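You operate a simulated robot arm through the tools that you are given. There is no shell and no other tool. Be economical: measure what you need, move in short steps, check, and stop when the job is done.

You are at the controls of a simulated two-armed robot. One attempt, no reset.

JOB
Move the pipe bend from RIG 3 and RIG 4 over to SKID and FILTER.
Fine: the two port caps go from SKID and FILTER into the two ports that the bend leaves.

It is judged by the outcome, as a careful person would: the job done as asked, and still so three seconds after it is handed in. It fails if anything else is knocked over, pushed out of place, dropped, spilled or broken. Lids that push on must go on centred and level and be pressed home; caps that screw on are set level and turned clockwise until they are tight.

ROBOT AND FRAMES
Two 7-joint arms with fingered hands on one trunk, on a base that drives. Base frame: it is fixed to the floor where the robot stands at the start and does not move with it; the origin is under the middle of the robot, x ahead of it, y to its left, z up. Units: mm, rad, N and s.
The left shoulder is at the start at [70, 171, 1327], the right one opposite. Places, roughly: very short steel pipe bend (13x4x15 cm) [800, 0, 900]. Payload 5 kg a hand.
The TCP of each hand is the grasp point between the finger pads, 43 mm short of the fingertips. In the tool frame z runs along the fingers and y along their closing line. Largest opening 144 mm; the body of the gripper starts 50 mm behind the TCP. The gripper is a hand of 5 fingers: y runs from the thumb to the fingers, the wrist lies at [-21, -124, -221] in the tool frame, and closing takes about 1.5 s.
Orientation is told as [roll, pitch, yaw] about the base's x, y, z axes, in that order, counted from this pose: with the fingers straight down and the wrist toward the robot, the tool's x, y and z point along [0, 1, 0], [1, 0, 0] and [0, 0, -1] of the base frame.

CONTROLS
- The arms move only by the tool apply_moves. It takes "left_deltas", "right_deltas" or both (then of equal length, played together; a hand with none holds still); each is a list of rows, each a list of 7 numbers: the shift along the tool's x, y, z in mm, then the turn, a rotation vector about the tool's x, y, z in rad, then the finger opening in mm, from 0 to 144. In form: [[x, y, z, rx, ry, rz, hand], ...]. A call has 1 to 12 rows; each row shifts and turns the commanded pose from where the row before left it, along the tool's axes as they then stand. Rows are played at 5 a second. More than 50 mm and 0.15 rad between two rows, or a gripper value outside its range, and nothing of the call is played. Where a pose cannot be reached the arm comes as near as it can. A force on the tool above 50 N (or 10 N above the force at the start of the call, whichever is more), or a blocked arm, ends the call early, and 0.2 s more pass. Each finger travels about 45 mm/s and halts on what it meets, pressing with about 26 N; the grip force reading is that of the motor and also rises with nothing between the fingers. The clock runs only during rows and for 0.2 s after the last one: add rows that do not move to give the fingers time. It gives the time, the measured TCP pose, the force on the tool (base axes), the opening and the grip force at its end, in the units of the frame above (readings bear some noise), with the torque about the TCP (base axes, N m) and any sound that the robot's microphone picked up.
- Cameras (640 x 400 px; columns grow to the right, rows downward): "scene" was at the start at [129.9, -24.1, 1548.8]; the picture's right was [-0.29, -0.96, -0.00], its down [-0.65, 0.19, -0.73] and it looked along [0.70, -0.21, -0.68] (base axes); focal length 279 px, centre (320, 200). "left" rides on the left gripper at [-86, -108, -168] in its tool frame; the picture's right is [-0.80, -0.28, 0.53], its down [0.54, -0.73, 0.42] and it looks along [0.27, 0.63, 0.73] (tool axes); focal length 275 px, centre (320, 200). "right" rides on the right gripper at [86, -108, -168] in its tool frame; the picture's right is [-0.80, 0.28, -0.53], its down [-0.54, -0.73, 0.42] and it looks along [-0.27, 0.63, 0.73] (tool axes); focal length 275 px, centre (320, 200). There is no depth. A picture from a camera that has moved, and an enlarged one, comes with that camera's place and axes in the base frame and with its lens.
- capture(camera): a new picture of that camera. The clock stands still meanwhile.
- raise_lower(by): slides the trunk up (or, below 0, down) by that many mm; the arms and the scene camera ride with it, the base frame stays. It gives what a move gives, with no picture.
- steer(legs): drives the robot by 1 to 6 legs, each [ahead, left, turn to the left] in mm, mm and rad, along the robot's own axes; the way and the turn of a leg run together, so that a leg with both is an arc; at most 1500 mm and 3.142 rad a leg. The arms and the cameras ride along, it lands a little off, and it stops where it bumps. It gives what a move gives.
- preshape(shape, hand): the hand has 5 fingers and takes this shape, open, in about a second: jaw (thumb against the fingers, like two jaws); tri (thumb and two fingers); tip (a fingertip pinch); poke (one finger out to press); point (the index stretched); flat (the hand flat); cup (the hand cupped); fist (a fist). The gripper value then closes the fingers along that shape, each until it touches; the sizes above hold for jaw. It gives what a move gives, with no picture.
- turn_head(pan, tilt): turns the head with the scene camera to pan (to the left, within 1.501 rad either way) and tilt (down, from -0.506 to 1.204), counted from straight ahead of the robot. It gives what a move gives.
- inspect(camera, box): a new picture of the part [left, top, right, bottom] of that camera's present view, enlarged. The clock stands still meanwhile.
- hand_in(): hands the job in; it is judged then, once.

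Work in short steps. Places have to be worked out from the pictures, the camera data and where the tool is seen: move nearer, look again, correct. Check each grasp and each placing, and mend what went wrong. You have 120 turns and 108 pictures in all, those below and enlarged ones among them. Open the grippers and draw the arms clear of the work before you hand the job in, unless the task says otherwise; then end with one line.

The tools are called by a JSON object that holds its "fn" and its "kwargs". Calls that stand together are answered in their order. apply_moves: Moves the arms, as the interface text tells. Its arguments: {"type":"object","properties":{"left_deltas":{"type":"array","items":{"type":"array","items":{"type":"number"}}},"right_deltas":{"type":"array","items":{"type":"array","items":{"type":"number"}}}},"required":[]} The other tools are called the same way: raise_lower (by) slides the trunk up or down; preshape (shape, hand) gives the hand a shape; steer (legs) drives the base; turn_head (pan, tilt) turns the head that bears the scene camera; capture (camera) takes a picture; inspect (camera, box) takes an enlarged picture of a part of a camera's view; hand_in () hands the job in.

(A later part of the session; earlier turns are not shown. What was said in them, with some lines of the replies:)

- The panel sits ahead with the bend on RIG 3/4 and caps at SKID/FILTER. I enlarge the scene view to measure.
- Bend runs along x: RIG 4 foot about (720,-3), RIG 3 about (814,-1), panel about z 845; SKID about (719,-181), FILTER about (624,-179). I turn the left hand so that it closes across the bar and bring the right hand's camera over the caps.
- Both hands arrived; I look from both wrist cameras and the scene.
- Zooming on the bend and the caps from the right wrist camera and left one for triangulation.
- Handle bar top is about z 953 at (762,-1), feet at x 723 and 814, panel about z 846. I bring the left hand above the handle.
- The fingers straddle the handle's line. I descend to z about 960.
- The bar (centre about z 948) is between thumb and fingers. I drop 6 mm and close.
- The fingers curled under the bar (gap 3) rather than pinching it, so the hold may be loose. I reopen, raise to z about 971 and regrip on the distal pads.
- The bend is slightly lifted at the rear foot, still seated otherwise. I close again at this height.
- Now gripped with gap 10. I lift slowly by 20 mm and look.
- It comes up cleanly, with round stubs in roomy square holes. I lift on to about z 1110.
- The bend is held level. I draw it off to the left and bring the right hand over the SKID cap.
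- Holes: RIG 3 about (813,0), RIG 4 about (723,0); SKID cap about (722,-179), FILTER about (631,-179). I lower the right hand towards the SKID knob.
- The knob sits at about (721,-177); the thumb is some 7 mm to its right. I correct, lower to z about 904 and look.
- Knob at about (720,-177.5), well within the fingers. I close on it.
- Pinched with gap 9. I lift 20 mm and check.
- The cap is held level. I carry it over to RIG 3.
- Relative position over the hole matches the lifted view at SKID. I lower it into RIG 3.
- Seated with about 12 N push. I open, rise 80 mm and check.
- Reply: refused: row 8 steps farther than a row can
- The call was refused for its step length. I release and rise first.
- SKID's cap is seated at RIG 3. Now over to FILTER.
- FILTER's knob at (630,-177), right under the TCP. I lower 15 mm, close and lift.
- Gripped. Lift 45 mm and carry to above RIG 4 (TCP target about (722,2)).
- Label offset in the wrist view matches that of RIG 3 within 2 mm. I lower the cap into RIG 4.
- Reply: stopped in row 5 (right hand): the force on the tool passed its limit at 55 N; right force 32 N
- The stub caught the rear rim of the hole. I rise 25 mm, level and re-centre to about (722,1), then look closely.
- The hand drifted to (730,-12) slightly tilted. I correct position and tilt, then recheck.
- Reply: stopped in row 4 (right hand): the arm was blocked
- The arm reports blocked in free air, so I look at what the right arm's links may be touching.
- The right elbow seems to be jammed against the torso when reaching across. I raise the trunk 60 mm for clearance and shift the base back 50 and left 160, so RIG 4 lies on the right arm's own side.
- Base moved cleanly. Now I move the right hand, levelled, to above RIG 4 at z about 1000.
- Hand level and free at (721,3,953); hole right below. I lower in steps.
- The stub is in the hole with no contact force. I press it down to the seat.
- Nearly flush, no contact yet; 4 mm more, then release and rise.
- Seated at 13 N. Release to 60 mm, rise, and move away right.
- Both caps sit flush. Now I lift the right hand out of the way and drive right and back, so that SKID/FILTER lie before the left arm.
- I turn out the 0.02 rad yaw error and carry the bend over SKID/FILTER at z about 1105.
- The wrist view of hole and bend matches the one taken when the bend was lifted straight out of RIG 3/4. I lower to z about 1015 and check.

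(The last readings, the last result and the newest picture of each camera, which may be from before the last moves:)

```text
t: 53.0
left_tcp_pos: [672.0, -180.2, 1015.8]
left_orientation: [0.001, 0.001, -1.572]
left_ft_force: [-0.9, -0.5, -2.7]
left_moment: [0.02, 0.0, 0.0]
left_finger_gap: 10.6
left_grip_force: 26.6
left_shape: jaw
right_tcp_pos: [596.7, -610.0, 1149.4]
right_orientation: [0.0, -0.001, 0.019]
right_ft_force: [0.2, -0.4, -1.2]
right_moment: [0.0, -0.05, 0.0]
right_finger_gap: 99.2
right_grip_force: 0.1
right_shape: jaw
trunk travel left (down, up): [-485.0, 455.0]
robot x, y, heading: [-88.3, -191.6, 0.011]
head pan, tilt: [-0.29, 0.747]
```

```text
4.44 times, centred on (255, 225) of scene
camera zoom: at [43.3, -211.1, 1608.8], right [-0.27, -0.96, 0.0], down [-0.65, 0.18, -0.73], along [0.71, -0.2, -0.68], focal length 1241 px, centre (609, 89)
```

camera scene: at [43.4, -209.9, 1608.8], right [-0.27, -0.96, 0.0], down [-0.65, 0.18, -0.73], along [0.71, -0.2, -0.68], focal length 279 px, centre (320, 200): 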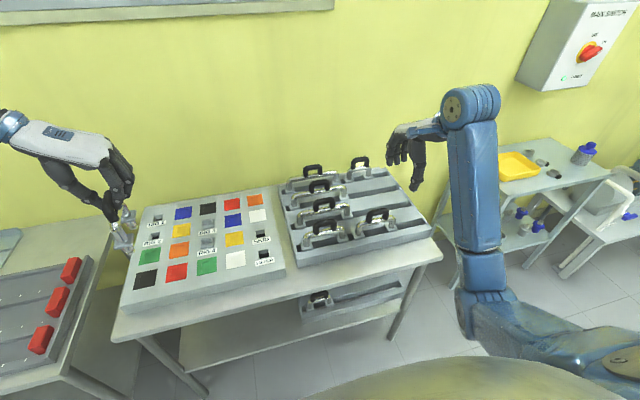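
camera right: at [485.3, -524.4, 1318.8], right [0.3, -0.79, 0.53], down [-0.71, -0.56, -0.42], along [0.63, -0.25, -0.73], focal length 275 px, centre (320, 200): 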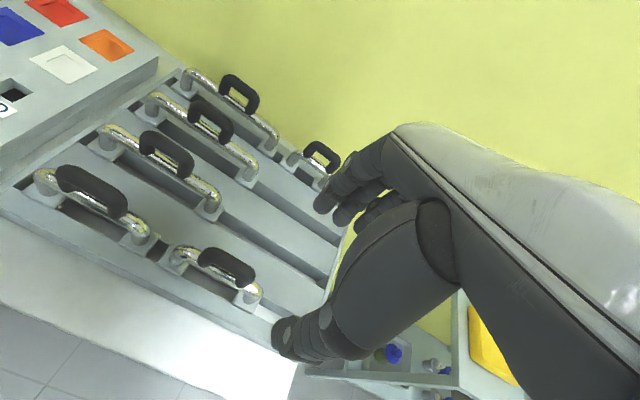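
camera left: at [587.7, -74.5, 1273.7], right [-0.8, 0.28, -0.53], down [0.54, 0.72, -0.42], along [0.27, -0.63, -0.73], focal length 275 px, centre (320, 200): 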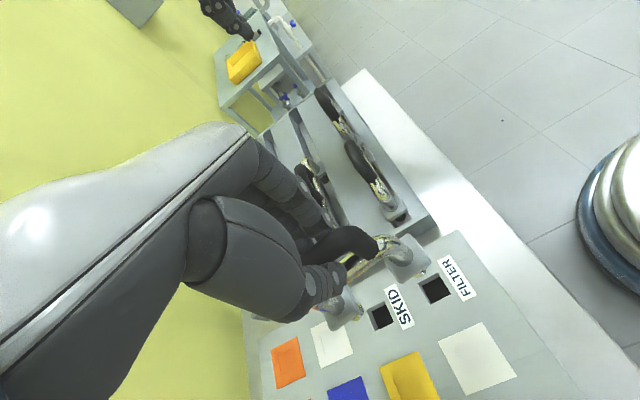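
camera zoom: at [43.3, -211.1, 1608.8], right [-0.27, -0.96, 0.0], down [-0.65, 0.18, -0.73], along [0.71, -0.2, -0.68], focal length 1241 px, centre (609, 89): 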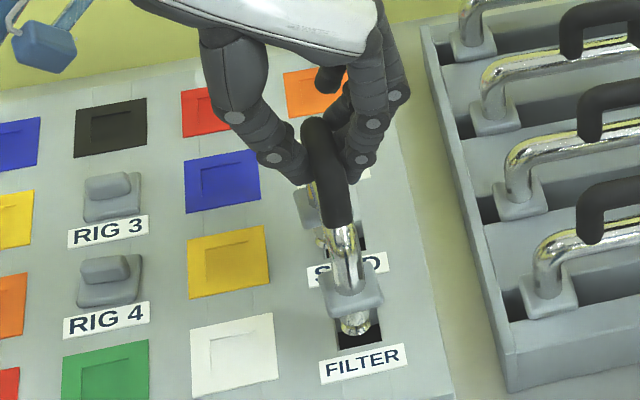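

Both stubs sit above their holes. I lower further in small steps.

{"fn": "apply_moves", "kwargs": {"left_deltas": [[1, 0, 8, 0, 0, 0, 0], [0, 0, 8, 0, 0, 0, 0], [0, 0, 8, 0, 0, 0, 0], [0, 0, 0, 0, 0, 0, 0]]}}

{"fn": "inspect", "kwargs": {"camera": "left", "box": [310, 190, 490, 350]}}

{"fn": "inspect", "kwargs": {"camera": "scene", "box": [220, 180, 290, 270]}}

```text
t: 54.0
left_tcp_pos: [673.5, -179.5, 993.4]
left_orientation: [-0.001, 0.001, -1.572]
left_ft_force: [-0.1, -0.8, -2.1]
left_moment: [-0.15, -0.08, -0.05]
left_finger_gap: 10.6
left_grip_force: 26.2
left_shape: jaw
right_tcp_pos: [596.5, -609.7, 1150.4]
right_orientation: [0.001, 0.0, 0.019]
right_ft_force: [-0.4, -0.2, 0.4]
right_moment: [0.01, 0.03, 0.02]
right_finger_gap: 99.8
right_grip_force: 0.1
right_shape: jaw
trunk travel left (down, up): [-485.0, 455.0]
robot x, y, heading: [-88.3, -190.8, 0.017]
head pan, tilt: [-0.29, 0.747]
```

```text
2.50 times, centred on (400, 270) of left
camera zoom: at [588.1, -73.3, 1161.7], right [-0.8, 0.29, -0.53], down [0.54, 0.72, -0.42], along [0.27, -0.63, -0.73], focal length 688 px, centre (120, 25)
```

zoom: 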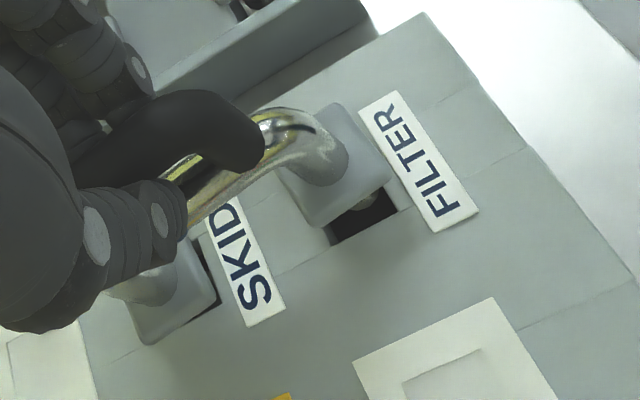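

```text
4.44 times, centred on (255, 225) of scene
camera zoom: at [43.6, -211.2, 1608.7], right [-0.27, -0.96, 0.0], down [-0.65, 0.18, -0.73], along [0.71, -0.2, -0.68], focal length 1241 px, centre (609, 89)
```

zoom: 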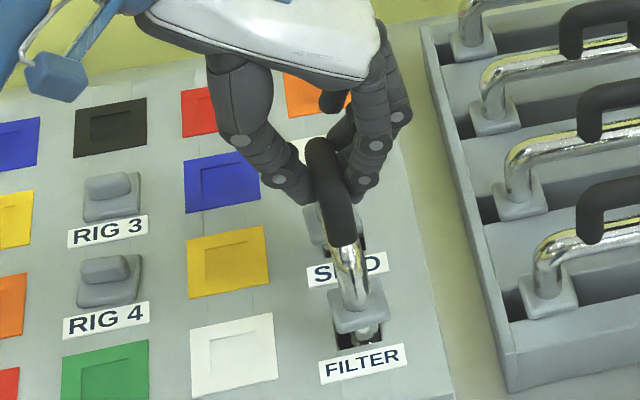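

The stubs are in the holes, slightly toward -y. I nudge 2 mm to +y and go on down.

{"fn": "apply_moves", "kwargs": {"left_deltas": [[0, -2, 6, 0, 0, 0, 0], [0, 0, 6, 0, 0, 0, 0], [0, 0, 4, 0, 0, 0, 0], [0, 0, 0, 0, 0, 0, 0]]}}

{"fn": "inspect", "kwargs": {"camera": "left", "box": [310, 190, 490, 350]}}

{"fn": "inspect", "kwargs": {"camera": "scene", "box": [220, 180, 290, 270]}}

```text
t: 55.0
left_tcp_pos: [673.7, -178.5, 976.4]
left_orientation: [-0.002, -0.001, -1.572]
left_ft_force: [1.3, -0.9, -1.4]
left_moment: [-0.12, -0.1, -0.05]
left_finger_gap: 10.8
left_grip_force: 25.8
left_shape: jaw
right_tcp_pos: [595.8, -610.9, 1150.8]
right_orientation: [0.0, 0.0, 0.019]
right_ft_force: [0.0, -0.1, 0.3]
right_moment: [-0.01, 0.02, 0.0]
right_finger_gap: 99.6
right_grip_force: 0.1
right_shape: jaw
trunk travel left (down, up): [-485.0, 455.0]
robot x, y, heading: [-89.7, -193.4, 0.02]
head pan, tilt: [-0.29, 0.747]
```

```text
2.50 times, centred on (400, 270) of left
camera zoom: at [587.9, -71.7, 1144.2], right [-0.8, 0.29, -0.53], down [0.54, 0.72, -0.42], along [0.27, -0.63, -0.73], focal length 688 px, centre (120, 25)
```

zoom: 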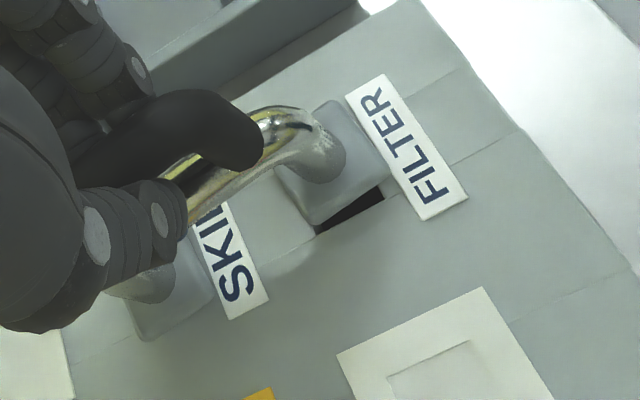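

```text
4.44 times, centred on (255, 225) of scene
camera zoom: at [43.6, -211.2, 1608.7], right [-0.27, -0.96, 0.0], down [-0.65, 0.18, -0.73], along [0.71, -0.2, -0.68], focal length 1241 px, centre (609, 89)
```

zoom: 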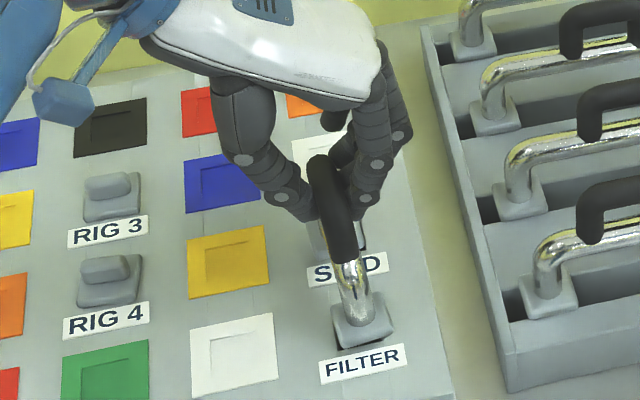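

The bend is turned a few degrees, with the FILTER foot about 4 mm toward -y. I yaw it back 0.05 and shift 2 mm before seating.

{"fn": "apply_moves", "kwargs": {"left_deltas": [[0, -1, 0, 0, 0, 0.025, 0], [0, -1, 0, 0, 0, 0.025, 0], [0, 0, 0, 0, 0, 0, 0]]}}

{"fn": "inspect", "kwargs": {"camera": "left", "box": [310, 190, 490, 350]}}

{"fn": "inspect", "kwargs": {"camera": "scene", "box": [220, 180, 290, 270]}}

```text
t: 55.8
left_tcp_pos: [673.8, -176.2, 975.4]
left_orientation: [0.0, -0.001, -1.622]
left_ft_force: [0.8, -1.2, -2.5]
left_moment: [-0.11, -0.11, -0.05]
left_finger_gap: 10.9
left_grip_force: 26.4
left_shape: jaw
right_tcp_pos: [596.5, -610.4, 1150.1]
right_orientation: [0.0, 0.0, 0.019]
right_ft_force: [0.0, -0.9, 0.3]
right_moment: [-0.01, 0.03, -0.03]
right_finger_gap: 99.4
right_grip_force: 0.0
right_shape: jaw
trunk travel left (down, up): [-485.0, 455.0]
robot x, y, heading: [-88.7, -190.6, 0.02]
head pan, tilt: [-0.29, 0.747]
```

```text
2.50 times, centred on (400, 270) of left
camera zoom: at [593.2, -65.4, 1144.6], right [-0.78, 0.33, -0.53], down [0.58, 0.7, -0.42], along [0.23, -0.64, -0.73], focal length 688 px, centre (120, 25)
```

zoom: 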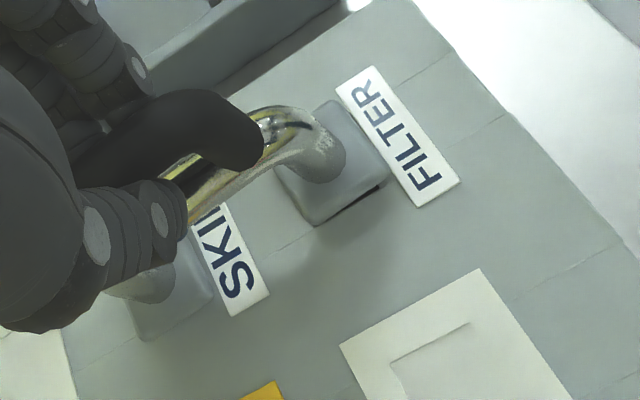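

```text
4.44 times, centred on (255, 225) of scene
camera zoom: at [43.6, -211.2, 1608.7], right [-0.27, -0.96, 0.0], down [-0.65, 0.18, -0.73], along [0.71, -0.2, -0.68], focal length 1241 px, centre (609, 89)
```

zoom: 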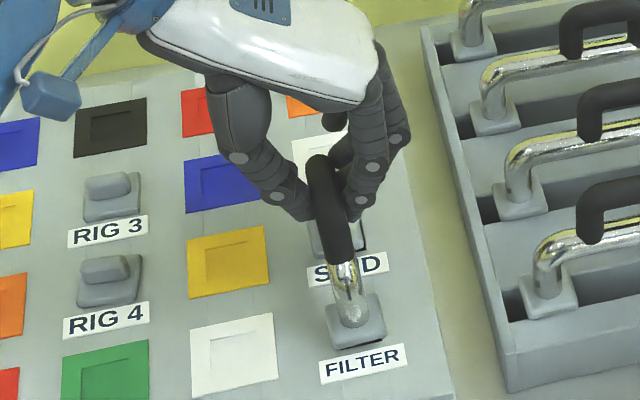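

Aligned now. I lower to contact.

{"fn": "apply_moves", "kwargs": {"left_deltas": [[0, 0.5, 2, 0, 0, 0, 0], [0, 0, 2, 0, 0, 0, 0], [0, 0, 2, 0, 0, 0, 0], [0, 0, 0, 0, 0, 0, 0]]}}

{"fn": "inspect", "kwargs": {"camera": "scene", "box": [220, 180, 290, 270]}}

{"fn": "inspect", "kwargs": {"camera": "left", "box": [310, 190, 490, 350]}}

```text
t: 56.8
left_tcp_pos: [676.2, -176.8, 971.4]
left_orientation: [-0.001, 0.001, -1.624]
left_ft_force: [-0.1, -1.3, -1.0]
left_moment: [-0.08, -0.04, -0.05]
left_finger_gap: 10.8
left_grip_force: 25.9
left_shape: jaw
right_tcp_pos: [596.1, -609.1, 1150.7]
right_orientation: [0.001, 0.0, 0.02]
right_ft_force: [0.8, 0.0, 0.2]
right_moment: [-0.03, 0.03, -0.02]
right_finger_gap: 99.6
right_grip_force: 0.0
right_shape: jaw
trunk travel left (down, up): [-485.0, 455.0]
robot x, y, heading: [-88.8, -191.8, 0.017]
head pan, tilt: [-0.29, 0.747]
```

```text
4.44 times, centred on (255, 225) of scene
camera zoom: at [43.5, -211.2, 1608.7], right [-0.27, -0.96, 0.0], down [-0.65, 0.18, -0.73], along [0.71, -0.2, -0.68], focal length 1241 px, centre (609, 89)
```

zoom: 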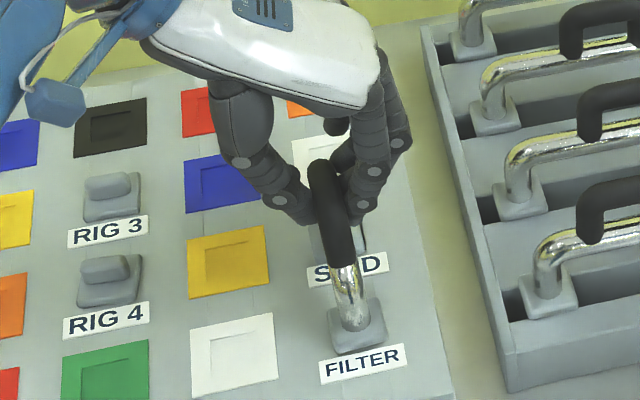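

```text
2.50 times, centred on (400, 270) of left
camera zoom: at [594.4, -66.0, 1138.7], right [-0.78, 0.32, -0.53], down [0.58, 0.7, -0.42], along [0.23, -0.64, -0.73], focal length 688 px, centre (120, 25)
```

zoom: 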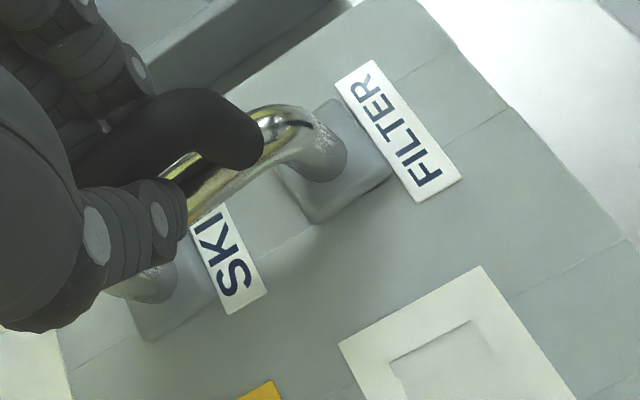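

FILTER foot is flush; SKID foot shows a sliver on its -y side. I yaw 0.03 more, shift 1 mm to -y and press gently.

{"fn": "apply_moves", "kwargs": {"left_deltas": [[0, 1.5, 0, 0, 0, 0.03, 0], [0, 0, 2, 0, 0, 0, 0], [0, 0, 2, 0, 0, 0, 0], [0, 0, 1, 0, 0, 0, 0], [0, 0, 0, 0, 0, 0, 0]]}}

{"fn": "inspect", "kwargs": {"camera": "scene", "box": [230, 200, 280, 260]}}

```text
t: 58.0
left_tcp_pos: [674.0, -178.4, 968.1]
left_orientation: [0.002, 0.001, -1.653]
left_ft_force: [-1.5, 1.3, 10.1]
left_moment: [0.01, -0.09, 0.03]
left_finger_gap: 11.7
left_grip_force: 25.7
left_shape: jaw
right_tcp_pos: [595.5, -608.7, 1151.9]
right_orientation: [0.001, -0.002, 0.02]
right_ft_force: [0.6, 0.7, -0.5]
right_moment: [0.02, -0.02, 0.0]
right_finger_gap: 99.6
right_grip_force: 0.1
right_shape: jaw
trunk travel left (down, up): [-485.0, 455.0]
robot x, y, heading: [-85.2, -188.6, 0.024]
head pan, tilt: [-0.29, 0.747]
```

```text
6.67 times, centred on (255, 230) of scene
camera zoom: at [41.9, -210.8, 1609.0], right [-0.27, -0.96, 0.0], down [-0.65, 0.18, -0.73], along [0.71, -0.2, -0.68], focal length 1862 px, centre (753, 0)
```

zoom: 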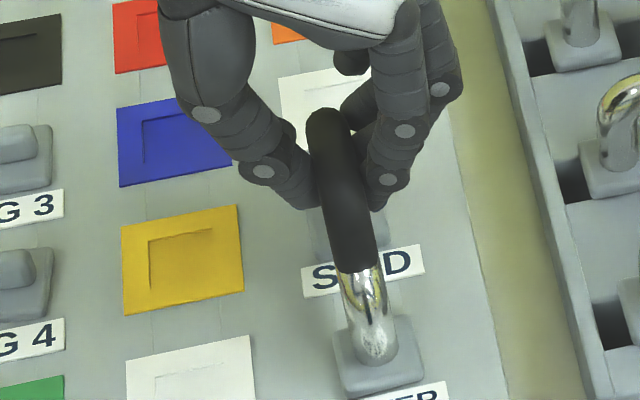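

Seated with 10 N, both feet flush. I open and rise.

{"fn": "apply_moves", "kwargs": {"left_deltas": [[0, 0, -1, 0, 0, 0, 25], [0, 0, 0, 0, 0, 0, 50], [0, 0, 0, 0, 0, 0, 80], [0, 0, 0, 0, 0, 0, 80], [0, 0, 0, 0, 0, 0, 80], [0, 0, -20, 0, 0, 0, 80], [0, 0, -35, 0, 0, 0, 80], [0, 0, -45, 0, 0, 0, 80], [0, -30, -35, 0, 0, 0, 80], [0, -45, 0, 0, 0, 0, 80], [0, -45, 0, 0, 0, 0, 80]]}}

{"fn": "capture", "kwargs": {"camera": "left"}}

{"fn": "inspect", "kwargs": {"camera": "scene", "box": [160, 180, 300, 280]}}

```text
t: 60.4
left_tcp_pos: [683.4, -54.8, 1105.4]
left_orientation: [-0.001, -0.002, -1.654]
left_ft_force: [0.6, 0.1, -0.3]
left_moment: [-0.01, -0.02, 0.03]
left_finger_gap: 79.9
left_grip_force: 0.1
left_shape: jaw
right_tcp_pos: [596.2, -609.1, 1150.9]
right_orientation: [0.002, -0.001, 0.02]
right_ft_force: [-0.5, 0.3, 0.9]
right_moment: [-0.01, -0.03, -0.04]
right_finger_gap: 99.8
right_grip_force: 0.0
right_shape: jaw
trunk travel left (down, up): [-485.0, 455.0]
robot x, y, heading: [-87.4, -190.5, 0.014]
head pan, tilt: [-0.29, 0.747]
```

```text
27 pictures are left
camera left: at [606.9, 57.7, 1272.9], right [-0.77, 0.35, -0.53], down [0.6, 0.68, -0.42], along [0.21, -0.65, -0.73], focal length 275 px, centre (320, 200)
```

left: 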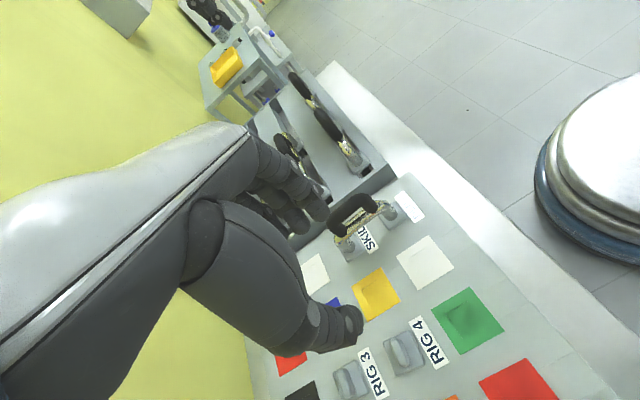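

```text
4.00 times, centred on (230, 230) of scene
camera zoom: at [43.1, -209.3, 1608.8], right [-0.27, -0.96, 0.0], down [-0.65, 0.18, -0.73], along [0.71, -0.2, -0.68], focal length 1117 px, centre (680, 80)
```

zoom: 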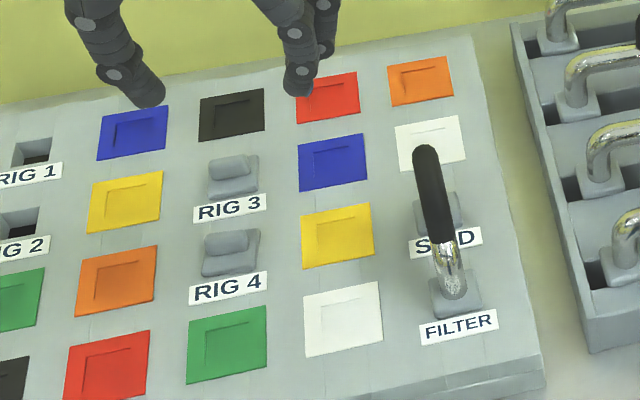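

The bend stands in SKID/FILTER. I draw the left hand off to the left and take a last close look.

{"fn": "apply_moves", "kwargs": {"left_deltas": [[0, -40, -20, 0, 0, 0, 100], [0, -45, -15, 0, 0, 0, 100], [0, -45, 0, 0, 0, 0, 100], [0, -45, 0, 0, 0, 0, 100], [0, -45, 0, 0, 0, 0, 100]]}}

{"fn": "inspect", "kwargs": {"camera": "scene", "box": [200, 185, 290, 270]}}

{"fn": "inspect", "kwargs": {"camera": "left", "box": [330, 60, 480, 220]}}

{"fn": "capture", "kwargs": {"camera": "scene"}}

```text
t: 61.6
left_tcp_pos: [700.3, 164.4, 1136.2]
left_orientation: [-0.001, -0.002, -1.653]
left_ft_force: [0.8, -0.1, -0.3]
left_moment: [0.02, -0.01, -0.02]
left_finger_gap: 99.5
left_grip_force: 0.2
left_shape: jaw
right_tcp_pos: [596.1, -609.1, 1150.5]
right_orientation: [0.001, 0.0, 0.018]
right_ft_force: [0.7, 0.3, -0.2]
right_moment: [0.0, -0.02, 0.0]
right_finger_gap: 99.5
right_grip_force: 0.0
right_shape: jaw
trunk travel left (down, up): [-485.0, 455.0]
robot x, y, heading: [-85.0, -188.5, 0.016]
head pan, tilt: [-0.29, 0.747]
```

```text
4.71 times, centred on (245, 228) of scene
camera zoom: at [43.3, -209.1, 1608.8], right [-0.27, -0.96, 0.0], down [-0.65, 0.18, -0.73], along [0.71, -0.2, -0.68], focal length 1314 px, centre (673, 71)
```

zoom: 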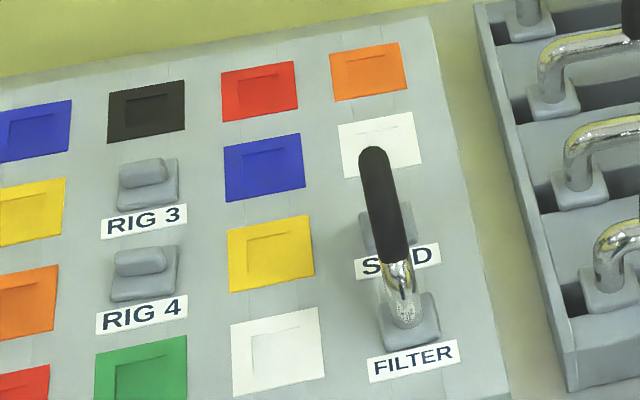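

```text
2.50 times, centred on (405, 140) of left
camera zoom: at [623.8, 277.5, 1304.4], right [-0.77, 0.35, -0.53], down [0.6, 0.68, -0.42], along [0.21, -0.65, -0.73], focal length 688 px, centre (108, 350)
```

zoom: 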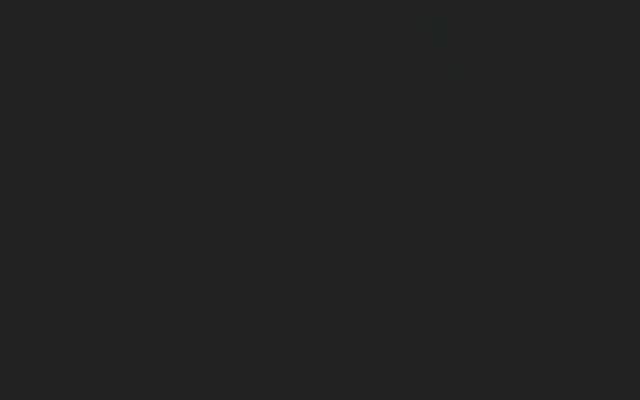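

```text
23 pictures are left
camera scene: at [43.3, -209.1, 1608.8], right [-0.27, -0.96, 0.0], down [-0.65, 0.18, -0.73], along [0.71, -0.2, -0.68], focal length 279 px, centre (320, 200)
```

scene: 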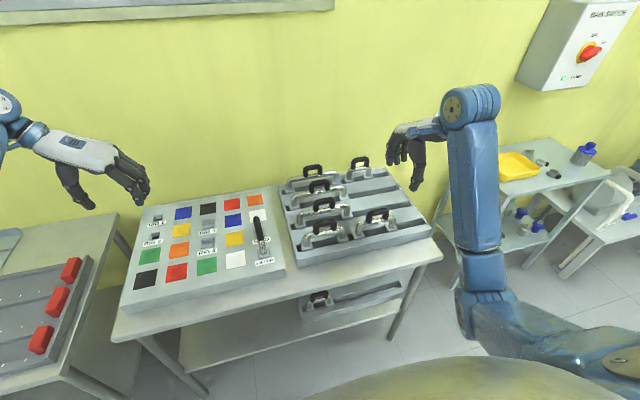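

The scene view shows all in place; the left picture came out black, so I retake it.

{"fn": "inspect", "kwargs": {"camera": "left", "box": [330, 60, 480, 220]}}

```text
2.50 times, centred on (405, 140) of left
camera zoom: at [623.8, 277.5, 1304.4], right [-0.77, 0.35, -0.53], down [0.6, 0.68, -0.42], along [0.21, -0.65, -0.73], focal length 688 px, centre (108, 350)
```

zoom: 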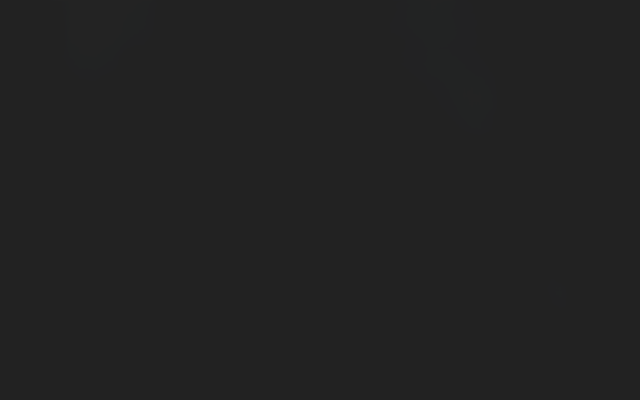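

The left camera no longer gives a picture; I use the scene camera, zoomed in on the bend and the caps.

{"fn": "inspect", "kwargs": {"camera": "scene", "box": [240, 205, 285, 270]}}

{"fn": "inspect", "kwargs": {"camera": "scene", "box": [195, 205, 245, 260]}}

```text
6.15 times, centred on (262, 238) of scene
camera zoom: at [43.3, -209.1, 1608.8], right [-0.27, -0.96, 0.0], down [-0.65, 0.18, -0.73], along [0.71, -0.2, -0.68], focal length 1718 px, centre (674, -31)
```

zoom: 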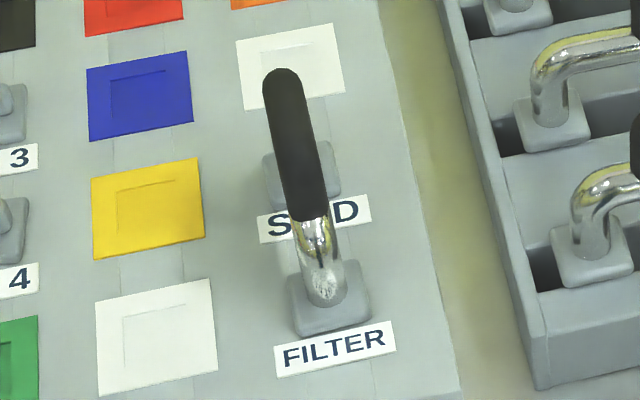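

```text
7.27 times, centred on (220, 232) of scene
camera zoom: at [43.3, -209.1, 1608.8], right [-0.27, -0.96, 0.0], down [-0.65, 0.18, -0.73], along [0.71, -0.2, -0.68], focal length 2031 px, centre (1047, -36)
```

zoom: 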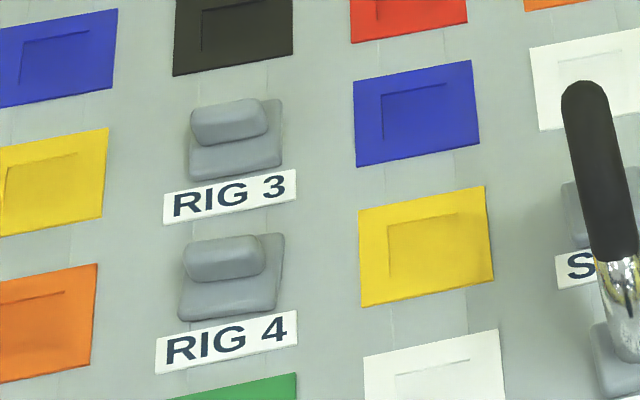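

Bend and caps sit flush in their ports, hands open and clear. I hand in.

{"fn": "hand_in", "kwargs": {}}

```text
The job is handed in.
```

The pipe bend now sits in SKID and FILTER, and the two port caps are in RIG 3 (from SKID) and RIG 4 (from FILTER). All are flush in the last scene pictures, both hands are open and clear, and the left wrist camera went black just before the end, so the final check used the scene camera only.
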